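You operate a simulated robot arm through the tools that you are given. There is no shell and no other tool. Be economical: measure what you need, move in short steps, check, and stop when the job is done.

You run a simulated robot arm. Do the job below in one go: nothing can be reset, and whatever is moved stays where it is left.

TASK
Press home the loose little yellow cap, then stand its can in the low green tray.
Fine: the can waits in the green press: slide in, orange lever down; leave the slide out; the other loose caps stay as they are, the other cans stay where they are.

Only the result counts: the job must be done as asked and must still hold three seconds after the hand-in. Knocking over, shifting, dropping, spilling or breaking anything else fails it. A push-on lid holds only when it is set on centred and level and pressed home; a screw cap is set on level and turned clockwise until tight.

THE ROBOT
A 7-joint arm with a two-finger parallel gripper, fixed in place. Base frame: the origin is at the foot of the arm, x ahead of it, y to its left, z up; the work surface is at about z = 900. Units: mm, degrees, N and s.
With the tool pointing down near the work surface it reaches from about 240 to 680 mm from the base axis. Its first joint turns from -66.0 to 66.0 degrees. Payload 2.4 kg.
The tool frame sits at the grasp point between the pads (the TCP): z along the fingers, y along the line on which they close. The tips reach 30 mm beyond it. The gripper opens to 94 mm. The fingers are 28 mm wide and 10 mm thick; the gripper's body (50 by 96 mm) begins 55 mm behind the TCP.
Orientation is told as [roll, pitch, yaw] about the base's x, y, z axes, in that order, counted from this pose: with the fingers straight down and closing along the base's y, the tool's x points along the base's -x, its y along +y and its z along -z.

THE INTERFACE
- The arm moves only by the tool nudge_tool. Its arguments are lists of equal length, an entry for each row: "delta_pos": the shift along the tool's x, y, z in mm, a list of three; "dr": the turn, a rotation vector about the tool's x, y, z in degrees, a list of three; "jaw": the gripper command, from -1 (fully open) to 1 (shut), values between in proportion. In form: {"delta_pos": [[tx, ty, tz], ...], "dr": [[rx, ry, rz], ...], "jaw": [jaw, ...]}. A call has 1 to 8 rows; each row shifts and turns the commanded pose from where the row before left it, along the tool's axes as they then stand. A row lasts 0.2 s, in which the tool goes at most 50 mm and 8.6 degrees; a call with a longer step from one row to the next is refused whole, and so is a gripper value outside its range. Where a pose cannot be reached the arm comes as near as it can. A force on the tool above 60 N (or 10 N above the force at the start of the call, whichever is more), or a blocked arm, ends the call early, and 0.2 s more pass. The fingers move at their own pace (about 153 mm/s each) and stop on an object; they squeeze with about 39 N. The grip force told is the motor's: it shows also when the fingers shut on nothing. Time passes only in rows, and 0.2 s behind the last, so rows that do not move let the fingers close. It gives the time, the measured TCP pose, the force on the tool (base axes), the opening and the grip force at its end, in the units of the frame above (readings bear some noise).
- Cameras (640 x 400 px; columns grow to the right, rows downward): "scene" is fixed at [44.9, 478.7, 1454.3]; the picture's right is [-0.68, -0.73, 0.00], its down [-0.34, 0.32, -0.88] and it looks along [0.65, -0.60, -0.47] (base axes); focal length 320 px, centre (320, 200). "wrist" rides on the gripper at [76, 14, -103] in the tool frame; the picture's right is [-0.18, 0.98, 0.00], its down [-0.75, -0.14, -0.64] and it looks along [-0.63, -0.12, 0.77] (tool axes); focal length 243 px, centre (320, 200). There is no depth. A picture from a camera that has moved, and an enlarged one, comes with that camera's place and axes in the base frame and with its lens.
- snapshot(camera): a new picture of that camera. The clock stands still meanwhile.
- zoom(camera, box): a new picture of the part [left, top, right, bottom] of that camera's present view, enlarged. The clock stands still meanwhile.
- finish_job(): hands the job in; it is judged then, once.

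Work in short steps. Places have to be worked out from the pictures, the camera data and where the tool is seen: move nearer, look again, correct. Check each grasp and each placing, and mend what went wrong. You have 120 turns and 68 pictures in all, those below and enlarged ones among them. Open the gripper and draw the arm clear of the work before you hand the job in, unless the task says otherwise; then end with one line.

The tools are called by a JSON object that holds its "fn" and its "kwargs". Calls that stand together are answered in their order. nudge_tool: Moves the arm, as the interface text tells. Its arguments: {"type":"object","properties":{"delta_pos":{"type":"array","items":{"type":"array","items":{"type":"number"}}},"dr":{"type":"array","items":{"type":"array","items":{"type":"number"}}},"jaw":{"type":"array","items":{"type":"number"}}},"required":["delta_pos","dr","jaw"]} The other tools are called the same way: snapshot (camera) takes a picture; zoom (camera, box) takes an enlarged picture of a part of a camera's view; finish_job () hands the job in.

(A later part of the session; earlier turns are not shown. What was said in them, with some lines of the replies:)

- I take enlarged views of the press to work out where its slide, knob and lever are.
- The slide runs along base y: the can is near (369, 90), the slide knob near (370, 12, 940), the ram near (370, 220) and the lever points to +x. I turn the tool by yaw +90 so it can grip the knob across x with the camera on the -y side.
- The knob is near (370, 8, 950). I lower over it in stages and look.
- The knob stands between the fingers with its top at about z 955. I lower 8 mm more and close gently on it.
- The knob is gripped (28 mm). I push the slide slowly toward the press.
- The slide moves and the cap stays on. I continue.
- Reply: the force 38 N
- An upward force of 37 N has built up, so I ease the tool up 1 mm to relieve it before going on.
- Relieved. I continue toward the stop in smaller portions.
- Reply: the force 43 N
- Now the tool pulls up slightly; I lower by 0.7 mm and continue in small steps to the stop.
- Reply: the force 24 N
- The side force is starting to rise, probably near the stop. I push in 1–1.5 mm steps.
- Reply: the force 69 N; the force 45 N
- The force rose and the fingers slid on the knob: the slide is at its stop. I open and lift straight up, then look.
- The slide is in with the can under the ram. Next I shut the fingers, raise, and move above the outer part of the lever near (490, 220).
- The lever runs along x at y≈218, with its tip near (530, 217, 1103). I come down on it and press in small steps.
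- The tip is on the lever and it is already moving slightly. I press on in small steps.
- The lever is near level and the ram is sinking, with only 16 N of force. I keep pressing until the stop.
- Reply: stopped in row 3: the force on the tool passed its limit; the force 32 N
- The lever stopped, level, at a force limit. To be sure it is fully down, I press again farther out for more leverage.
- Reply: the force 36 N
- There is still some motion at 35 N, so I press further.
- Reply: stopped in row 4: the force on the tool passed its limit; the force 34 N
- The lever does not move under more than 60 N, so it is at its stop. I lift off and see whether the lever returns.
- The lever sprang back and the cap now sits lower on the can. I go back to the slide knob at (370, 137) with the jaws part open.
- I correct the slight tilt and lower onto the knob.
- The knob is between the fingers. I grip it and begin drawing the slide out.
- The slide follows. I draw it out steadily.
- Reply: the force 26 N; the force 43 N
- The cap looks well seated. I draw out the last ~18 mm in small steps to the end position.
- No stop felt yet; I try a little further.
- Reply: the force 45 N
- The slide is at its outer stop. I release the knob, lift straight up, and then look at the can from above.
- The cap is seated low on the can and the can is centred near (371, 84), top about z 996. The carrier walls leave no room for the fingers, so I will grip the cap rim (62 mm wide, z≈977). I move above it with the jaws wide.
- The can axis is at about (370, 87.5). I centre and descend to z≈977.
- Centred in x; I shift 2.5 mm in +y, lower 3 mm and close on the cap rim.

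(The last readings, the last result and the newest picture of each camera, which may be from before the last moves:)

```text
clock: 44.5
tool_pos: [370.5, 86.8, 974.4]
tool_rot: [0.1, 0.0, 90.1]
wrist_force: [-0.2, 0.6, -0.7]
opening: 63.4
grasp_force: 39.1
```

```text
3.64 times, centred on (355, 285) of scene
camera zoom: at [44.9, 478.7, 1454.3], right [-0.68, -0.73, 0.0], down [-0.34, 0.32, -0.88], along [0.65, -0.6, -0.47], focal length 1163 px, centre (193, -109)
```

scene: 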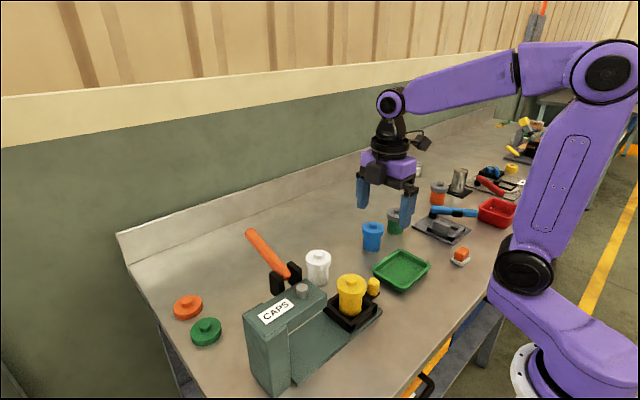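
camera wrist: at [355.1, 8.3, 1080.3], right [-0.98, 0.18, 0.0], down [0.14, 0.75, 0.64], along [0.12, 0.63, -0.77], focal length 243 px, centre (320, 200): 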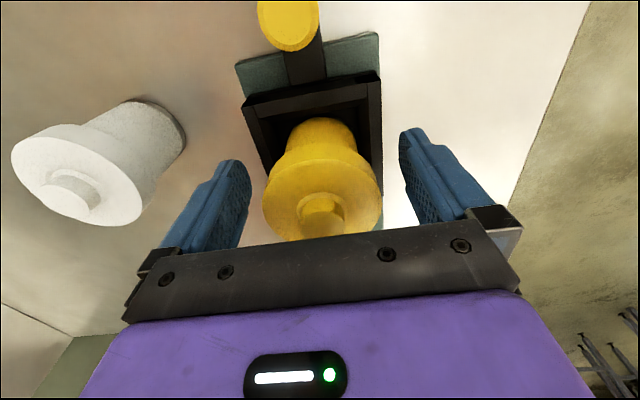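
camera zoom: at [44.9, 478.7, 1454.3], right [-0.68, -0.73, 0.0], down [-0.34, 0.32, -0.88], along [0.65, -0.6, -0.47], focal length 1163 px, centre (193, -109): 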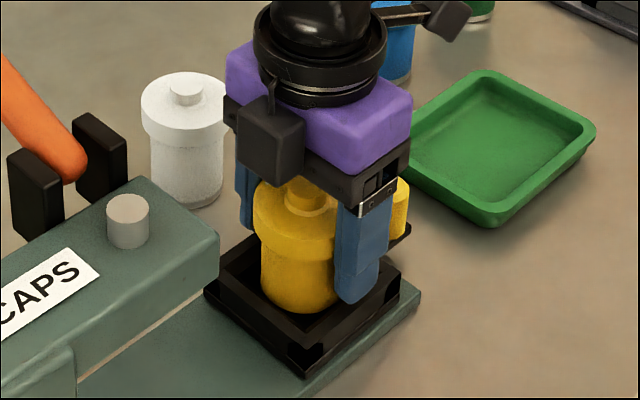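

The cap is gripped at 63.4 mm with almost no side force. I lift gently.

{"fn": "nudge_tool", "kwargs": {"delta_pos": [[0, 0, -2], [0, 0, -4], [0, 0, -8], [0, 0, -12], [0, 0, -15], [0, 0, -15], [0, 0, -14], [0, 0, 0]], "dr": [[0, 0, 0], [0, 0, 0], [0, 0, 0], [0, 0, 0], [0, 0, 0], [0, 0, 0], [0, 0, 0], [0, 0, 0]], "jaw": [1, 1, 1, 1, 1, 1, 1, 1]}}

{"fn": "zoom", "kwargs": {"camera": "scene", "box": [270, 200, 440, 340]}}

{"fn": "snapshot", "kwargs": {"camera": "wrist"}}

```text
clock: 46.3
tool_pos: [370.8, 88.2, 1045.5]
tool_rot: [0.0, 0.0, 90.2]
wrist_force: [0.1, 0.8, -2.0]
opening: 63.5
grasp_force: 39.2
```

```text
2.86 times, centred on (355, 270) of scene
camera zoom: at [44.9, 478.7, 1454.3], right [-0.68, -0.73, 0.0], down [-0.34, 0.32, -0.88], along [0.65, -0.6, -0.47], focal length 914 px, centre (220, 0)
```

zoom: 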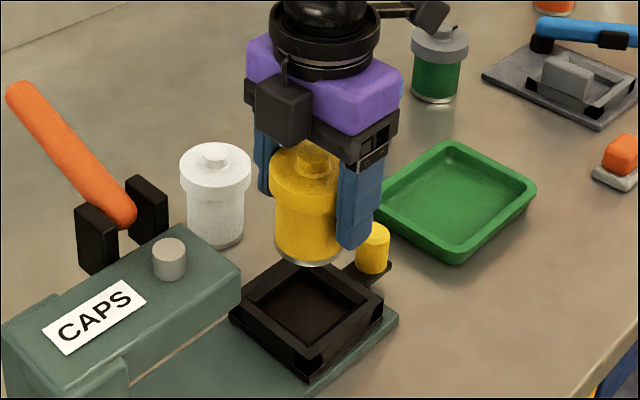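

```text
30 pictures are left
camera wrist: at [355.5, 12.2, 1147.0], right [-0.98, 0.18, 0.0], down [0.14, 0.75, 0.64], along [0.12, 0.63, -0.77], focal length 243 px, centre (320, 200)
```

wrist: 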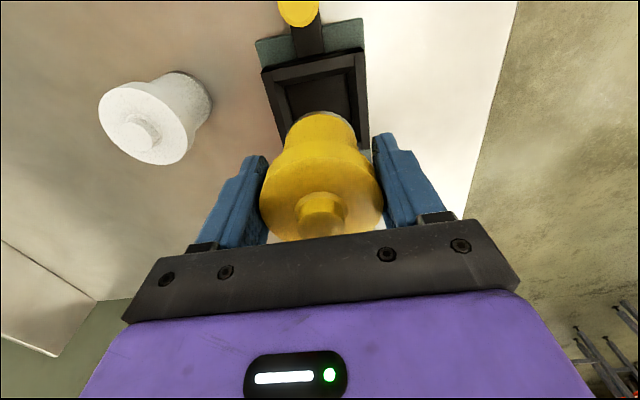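

The can came up with its cap firmly on. I carry it above the tray, near (365, -108), and look.

{"fn": "nudge_tool", "kwargs": {"delta_pos": [[15, 0, 0], [30, 2, 0], [40, 2, 0], [40, 2, 0], [40, 0, 0], [22, 0, 0], [9, 0, 0], [0, 0, 0]], "dr": [[0, 0, 0], [0, 0, 0], [0, 0, 0], [0, 0, 0], [0, 0, 0], [0, 0, 0], [0, 0, 0], [0, 0, 0]], "jaw": [1, 1, 1, 1, 1, 1, 1, 1]}}

{"fn": "zoom", "kwargs": {"camera": "scene", "box": [310, 180, 480, 320]}}

{"fn": "snapshot", "kwargs": {"camera": "wrist"}}

```text
clock: 48.1
tool_pos: [364.4, -108.5, 1043.9]
tool_rot: [0.0, 0.0, 90.1]
wrist_force: [-0.9, 0.5, -0.7]
opening: 63.5
grasp_force: 39.2
```

```text
2.86 times, centred on (395, 250) of scene
camera zoom: at [44.9, 478.7, 1454.3], right [-0.68, -0.73, 0.0], down [-0.34, 0.32, -0.88], along [0.65, -0.6, -0.47], focal length 914 px, centre (106, 57)
```

zoom: 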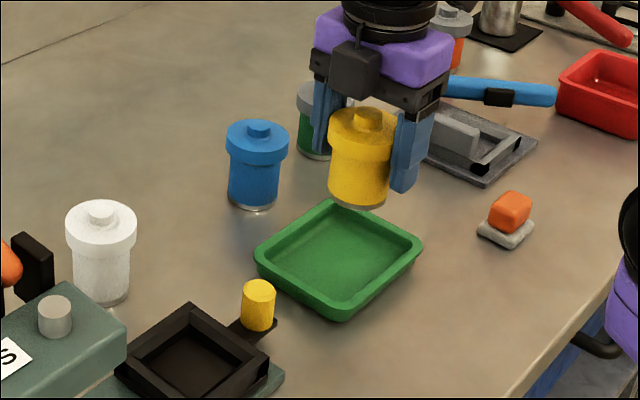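

```text
28 pictures are left
camera wrist: at [349.5, -184.8, 1145.9], right [-0.98, 0.18, 0.0], down [0.14, 0.75, 0.64], along [0.12, 0.63, -0.77], focal length 243 px, centre (320, 200)
```

wrist: 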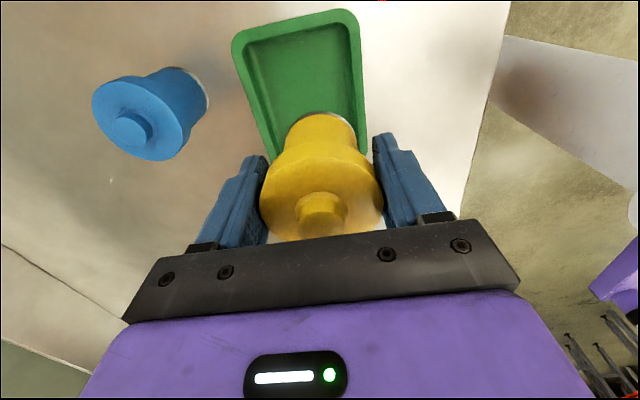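

The tray's rim spans about x 325–421 and y -168 to -42. I aim the can at (372, -105), lower, and then feel for the floor.

{"fn": "nudge_tool", "kwargs": {"delta_pos": [[-3, -7, 10], [0, 0, 15], [0, 0, 15], [0, 0, 12], [0, 0, 8], [0, 0, 0]], "dr": [[0, 0, 0], [0, 0, 0], [0, 0, 0], [0, 0, 0], [0, 0, 0], [0, 0, 0]], "jaw": [1, 1, 1, 1, 1, 1]}}

{"fn": "zoom", "kwargs": {"camera": "scene", "box": [350, 210, 450, 310]}}

{"fn": "snapshot", "kwargs": {"camera": "wrist"}}

```text
clock: 49.5
tool_pos: [371.7, -104.1, 983.9]
tool_rot: [-0.1, 0.1, 90.2]
wrist_force: [-0.3, 0.4, -2.0]
opening: 63.2
grasp_force: 39.1
```

```text
4.00 times, centred on (400, 260) of scene
camera zoom: at [44.9, 478.7, 1454.3], right [-0.68, -0.73, 0.0], down [-0.34, 0.32, -0.88], along [0.65, -0.6, -0.47], focal length 1279 px, centre (0, -40)
```

zoom: 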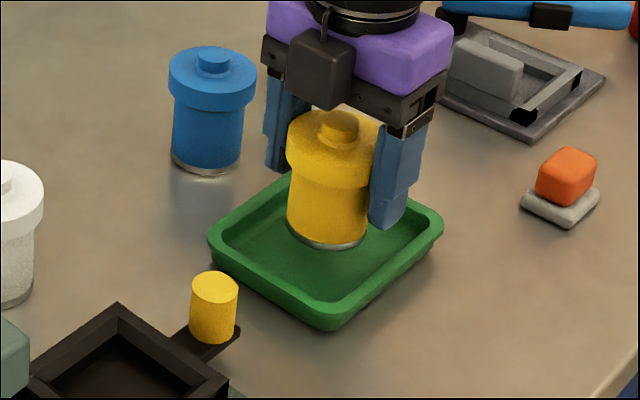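

```text
26 pictures are left
camera wrist: at [356.7, -180.6, 1086.1], right [-0.98, 0.18, 0.0], down [0.14, 0.75, 0.64], along [0.12, 0.63, -0.77], focal length 243 px, centre (320, 200)
```

wrist: 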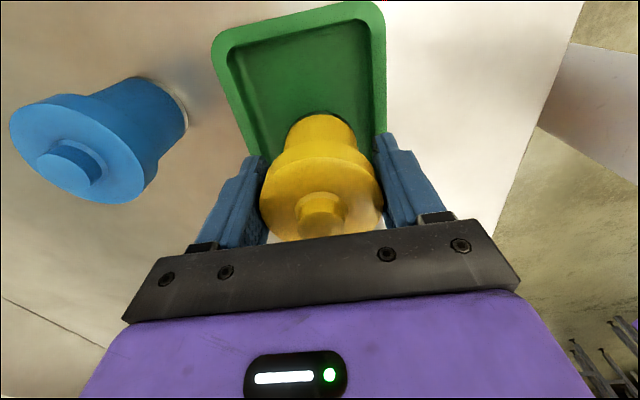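

The can is inside the tray outline. I lower in small steps until it touches the floor.

{"fn": "nudge_tool", "kwargs": {"delta_pos": [[0, 0, 3], [0, 0, 3], [0, 0, 3], [0, 0, 2], [0, 0, 0]], "dr": [[0, 0, 0], [0, 0, 0], [0, 0, 0], [0, 0, 0], [0, 0, 0]], "jaw": [1, 1, 1, 1, 1]}}

{"fn": "zoom", "kwargs": {"camera": "scene", "box": [350, 210, 450, 310]}}

```text
clock: 50.7
tool_pos: [370.4, -103.8, 973.0]
tool_rot: [0.0, 0.0, 90.1]
wrist_force: [-0.1, -0.8, -2.1]
opening: 63.3
grasp_force: 39.0
```

```text
4.00 times, centred on (400, 260) of scene
camera zoom: at [44.9, 478.7, 1454.3], right [-0.68, -0.73, 0.0], down [-0.34, 0.32, -0.88], along [0.65, -0.6, -0.47], focal length 1279 px, centre (0, -40)
```

zoom: 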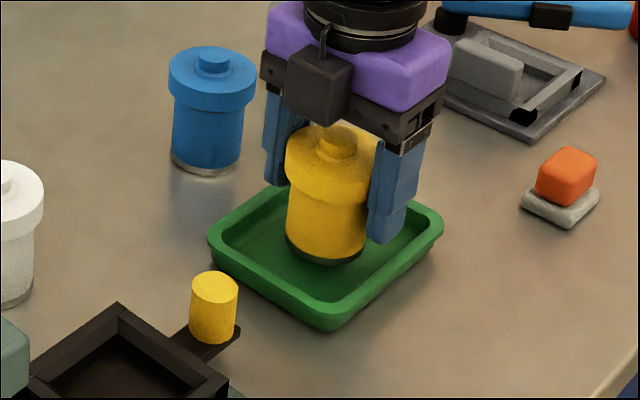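

No contact yet; I continue in 1 mm steps.

{"fn": "nudge_tool", "kwargs": {"delta_pos": [[0, 0, 1], [0, 0, 1], [0, 0, 1], [0, 0, 1], [0, 0, 0]], "dr": [[0, 0, 0], [0, 0, 0], [0, 0, 0], [0, 0, 0], [0, 0, 0]], "jaw": [1, 1, 1, 1, 1]}}

{"fn": "nudge_tool", "kwargs": {"delta_pos": [[0, 0, 1], [0, 0, 1], [0, 0, 1], [0, 0, 0]], "dr": [[0, 0, 0], [0, 0, 0], [0, 0, 0], [0, 0, 0]], "jaw": [1, 1, 1, 1]}}

```text
clock: 51.9
tool_pos: [371.5, -104.5, 968.7]
tool_rot: [-0.1, 0.0, 90.0]
wrist_force: [0.7, -0.7, -1.6]
opening: 63.4
grasp_force: 38.4
```

```text
clock: 52.9
tool_pos: [371.6, -105.7, 965.6]
tool_rot: [0.0, 0.1, 90.1]
wrist_force: [0.9, -0.7, -2.0]
opening: 63.4
grasp_force: 38.8
```

Still free, so I take more 1 mm steps.

{"fn": "nudge_tool", "kwargs": {"delta_pos": [[0, 0, 1], [0, 0, 1], [0, 0, 1], [0, 0, 0]], "dr": [[0, 0, 0], [0, 0, 0], [0, 0, 0], [0, 0, 0]], "jaw": [1, 1, 1, 1]}}

{"fn": "zoom", "kwargs": {"camera": "scene", "box": [350, 210, 450, 310]}}

```text
clock: 53.9
tool_pos: [371.5, -105.1, 963.1]
tool_rot: [0.0, 0.1, 90.2]
wrist_force: [0.4, 0.9, -1.4]
opening: 63.4
grasp_force: 38.9
```

```text
4.00 times, centred on (400, 260) of scene
camera zoom: at [44.9, 478.7, 1454.3], right [-0.68, -0.73, 0.0], down [-0.34, 0.32, -0.88], along [0.65, -0.6, -0.47], focal length 1279 px, centre (0, -40)
```

zoom: 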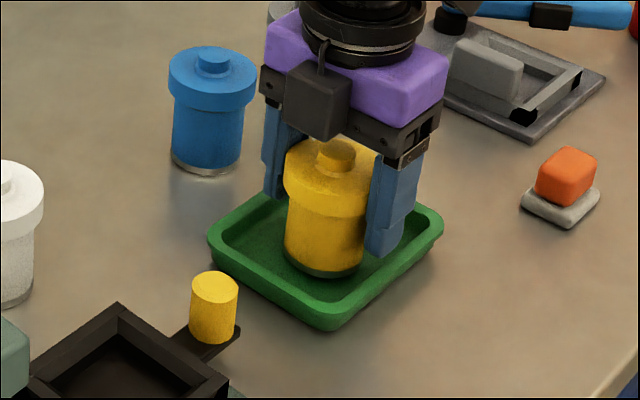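

Contact should be close. I keep going in 1 mm steps, watching the force.

{"fn": "nudge_tool", "kwargs": {"delta_pos": [[0, 0, 1], [0, 0, 1], [0, 0, 0]], "dr": [[0, 0, 0], [0, 0, 0], [0, 0, 0]], "jaw": [1, 1, 1]}}

{"fn": "nudge_tool", "kwargs": {"delta_pos": [[0, 0, 1], [0, 0, 1], [0, 0, 0]], "dr": [[0, 0, 0], [0, 0, 0], [0, 0, 0]], "jaw": [1, 1, 1]}}

{"fn": "zoom", "kwargs": {"camera": "scene", "box": [350, 210, 450, 310]}}

```text
clock: 54.7
tool_pos: [371.4, -105.3, 961.3]
tool_rot: [0.0, 0.0, 90.1]
wrist_force: [0.3, -0.3, -1.4]
opening: 63.4
grasp_force: 39.4
```

```text
clock: 55.5
tool_pos: [370.3, -103.6, 960.1]
tool_rot: [0.0, -0.1, 90.0]
wrist_force: [-0.1, -0.9, -0.1]
opening: 63.2
grasp_force: 39.2
```

```text
4.00 times, centred on (400, 260) of scene
camera zoom: at [44.9, 478.7, 1454.3], right [-0.68, -0.73, 0.0], down [-0.34, 0.32, -0.88], along [0.65, -0.6, -0.47], focal length 1279 px, centre (0, -40)
```

zoom: 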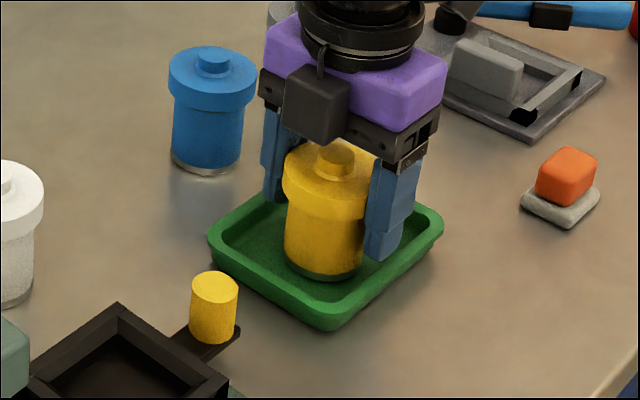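

Force is turning toward zero (the weight may be coming off). I take two more careful steps.

{"fn": "nudge_tool", "kwargs": {"delta_pos": [[0, 0, 0.7], [0, 0, 0.7], [0, 0, 0]], "dr": [[0, 0, 0], [0, 0, 0], [0, 0, 0]], "jaw": [1, 1, 1]}}

{"fn": "nudge_tool", "kwargs": {"delta_pos": [[0, 0, 0.7], [0, 0, 0.7], [0, 0, 0]], "dr": [[0, 0, 0], [0, 0, 0], [0, 0, 0]], "jaw": [1, 1, 1]}}

```text
clock: 56.3
tool_pos: [372.2, -105.3, 959.2]
tool_rot: [-0.1, 0.1, 90.0]
wrist_force: [-9.0, -2.0, 35.1]
opening: 63.1
grasp_force: 39.0
```

```text
clock: 57.1
tool_pos: [371.3, -104.7, 958.2]
tool_rot: [-0.3, 0.2, 90.2]
wrist_force: [-3.3, -3.8, 45.4]
opening: 63.5
grasp_force: 39.3
```

Contact at z≈959. I back off about 1.3 mm to shed the load, and check that it is the can on the floor and not a finger on the rim.

{"fn": "nudge_tool", "kwargs": {"delta_pos": [[0, 0, -1.3], [0, 0, 0]], "dr": [[0, 0, 0], [0, 0, 0]], "jaw": [1, 1]}}

{"fn": "snapshot", "kwargs": {"camera": "wrist"}}

{"fn": "zoom", "kwargs": {"camera": "scene", "box": [370, 230, 430, 290]}}

```text
clock: 57.7
tool_pos: [371.2, -103.9, 957.3]
tool_rot: [0.1, 0.0, 90.1]
wrist_force: [2.7, 0.1, 6.6]
opening: 63.3
grasp_force: 38.9
```

```text
22 pictures are left
camera wrist: at [356.3, -180.5, 1059.8], right [-0.98, 0.18, 0.0], down [0.14, 0.75, 0.64], along [0.12, 0.63, -0.77], focal length 243 px, centre (320, 200)
```

wrist: 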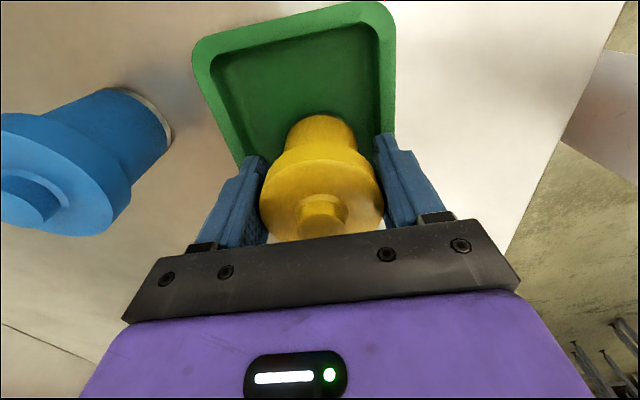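

```text
6.67 times, centred on (400, 260) of scene
camera zoom: at [44.9, 478.7, 1454.3], right [-0.68, -0.73, 0.0], down [-0.34, 0.32, -0.88], along [0.65, -0.6, -0.47], focal length 2132 px, centre (-213, -200)
```

zoom: 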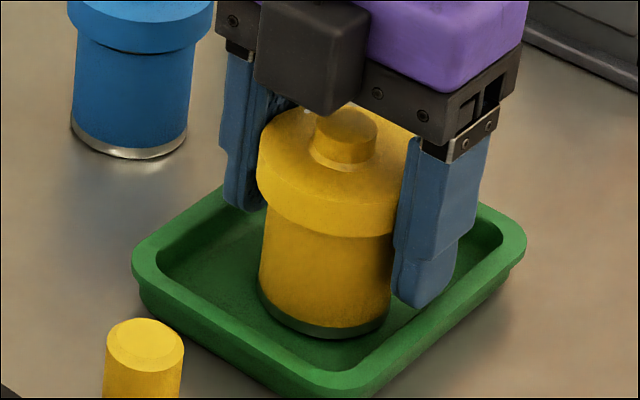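

The can's base is on the tray floor, upright, with only 7 N left. I open slightly, let it settle, and rise.

{"fn": "nudge_tool", "kwargs": {"delta_pos": [[0, 0, 0], [0, 0, 0], [0, 0, 0], [0, 0, 0]], "dr": [[0, 0, 0], [0, 0, 0], [0, 0, 0], [0, 0, 0]], "jaw": [-0.37, -0.42, -0.5, -0.58]}}

{"fn": "zoom", "kwargs": {"camera": "scene", "box": [350, 210, 450, 310]}}

```text
clock: 58.7
tool_pos: [370.3, -104.8, 958.3]
tool_rot: [0.0, 0.0, 90.1]
wrist_force: [0.6, 0.0, -0.4]
opening: 74.4
grasp_force: 0.0
```

```text
4.00 times, centred on (400, 260) of scene
camera zoom: at [44.9, 478.7, 1454.3], right [-0.68, -0.73, 0.0], down [-0.34, 0.32, -0.88], along [0.65, -0.6, -0.47], focal length 1279 px, centre (0, -40)
```

zoom: 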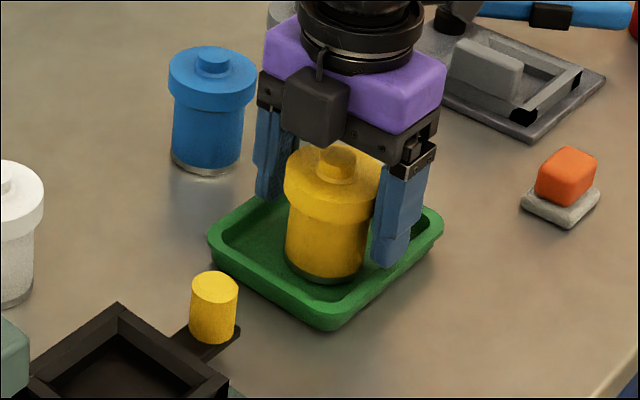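

The can stands free. I raise the hand straight up and check everything.

{"fn": "nudge_tool", "kwargs": {"delta_pos": [[0, 0, -5], [0, 0, -15], [0, 0, -35], [0, 0, -45], [0, 0, -45], [0, 0, -45], [0, 0, -40], [0, 0, 0]], "dr": [[0, 0, 0], [0, 0, 0], [0, 0, 0], [0, 0, 0], [0, 0, 0], [0, 0, 0], [0, 0, 0], [0, 0, 0]], "jaw": [-0.62, -0.7, -0.7, -0.7, -0.7, -1, -1, -1]}}

{"fn": "snapshot", "kwargs": {"camera": "scene"}}

{"fn": "zoom", "kwargs": {"camera": "scene", "box": [330, 200, 450, 310]}}

{"fn": "snapshot", "kwargs": {"camera": "wrist"}}

```text
clock: 60.5
tool_pos: [372.4, -102.8, 1186.9]
tool_rot: [0.0, 0.0, 90.1]
wrist_force: [0.5, -0.9, 0.0]
opening: 94.1
grasp_force: 0.0
```

```text
19 pictures are left
```

scene: 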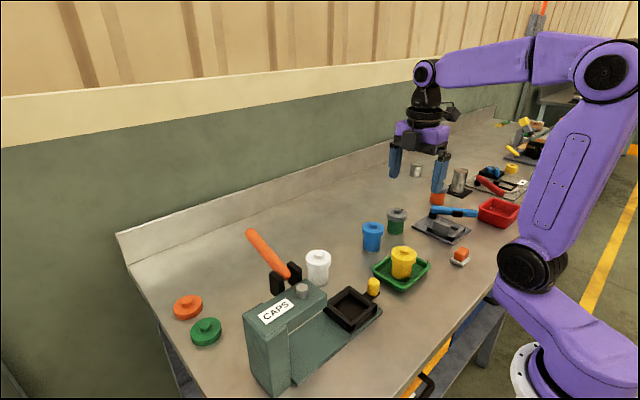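

```text
3.64 times, centred on (390, 255) of scene
camera zoom: at [44.9, 478.7, 1454.3], right [-0.68, -0.73, 0.0], down [-0.34, 0.32, -0.88], along [0.65, -0.6, -0.47], focal length 1163 px, centre (66, 0)
```

zoom: 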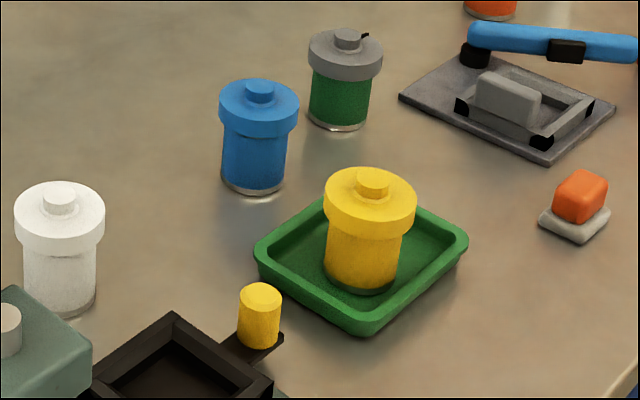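

```text
17 pictures are left
camera wrist: at [357.7, -179.5, 1288.7], right [-0.98, 0.18, 0.0], down [0.14, 0.75, 0.64], along [0.12, 0.63, -0.77], focal length 243 px, centre (320, 200)
```

wrist: 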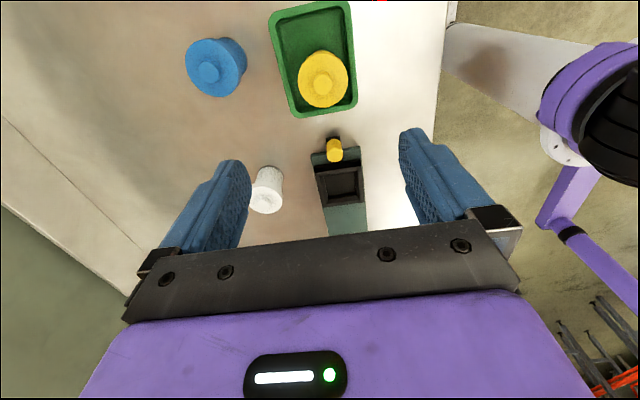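

The capped can stands upright in the green tray. The slide is out, the lever is up, nothing else has moved, and the hand is clear with the jaws open, so I hand in.

{"fn": "finish_job", "kwargs": {}}

```text
The job is handed in.
```

The yellow cap was pressed until the lever stopped and held on while I lifted the can by it. The can now stands upright in the green tray, the press slide is out, and the pictures show nothing else moved.
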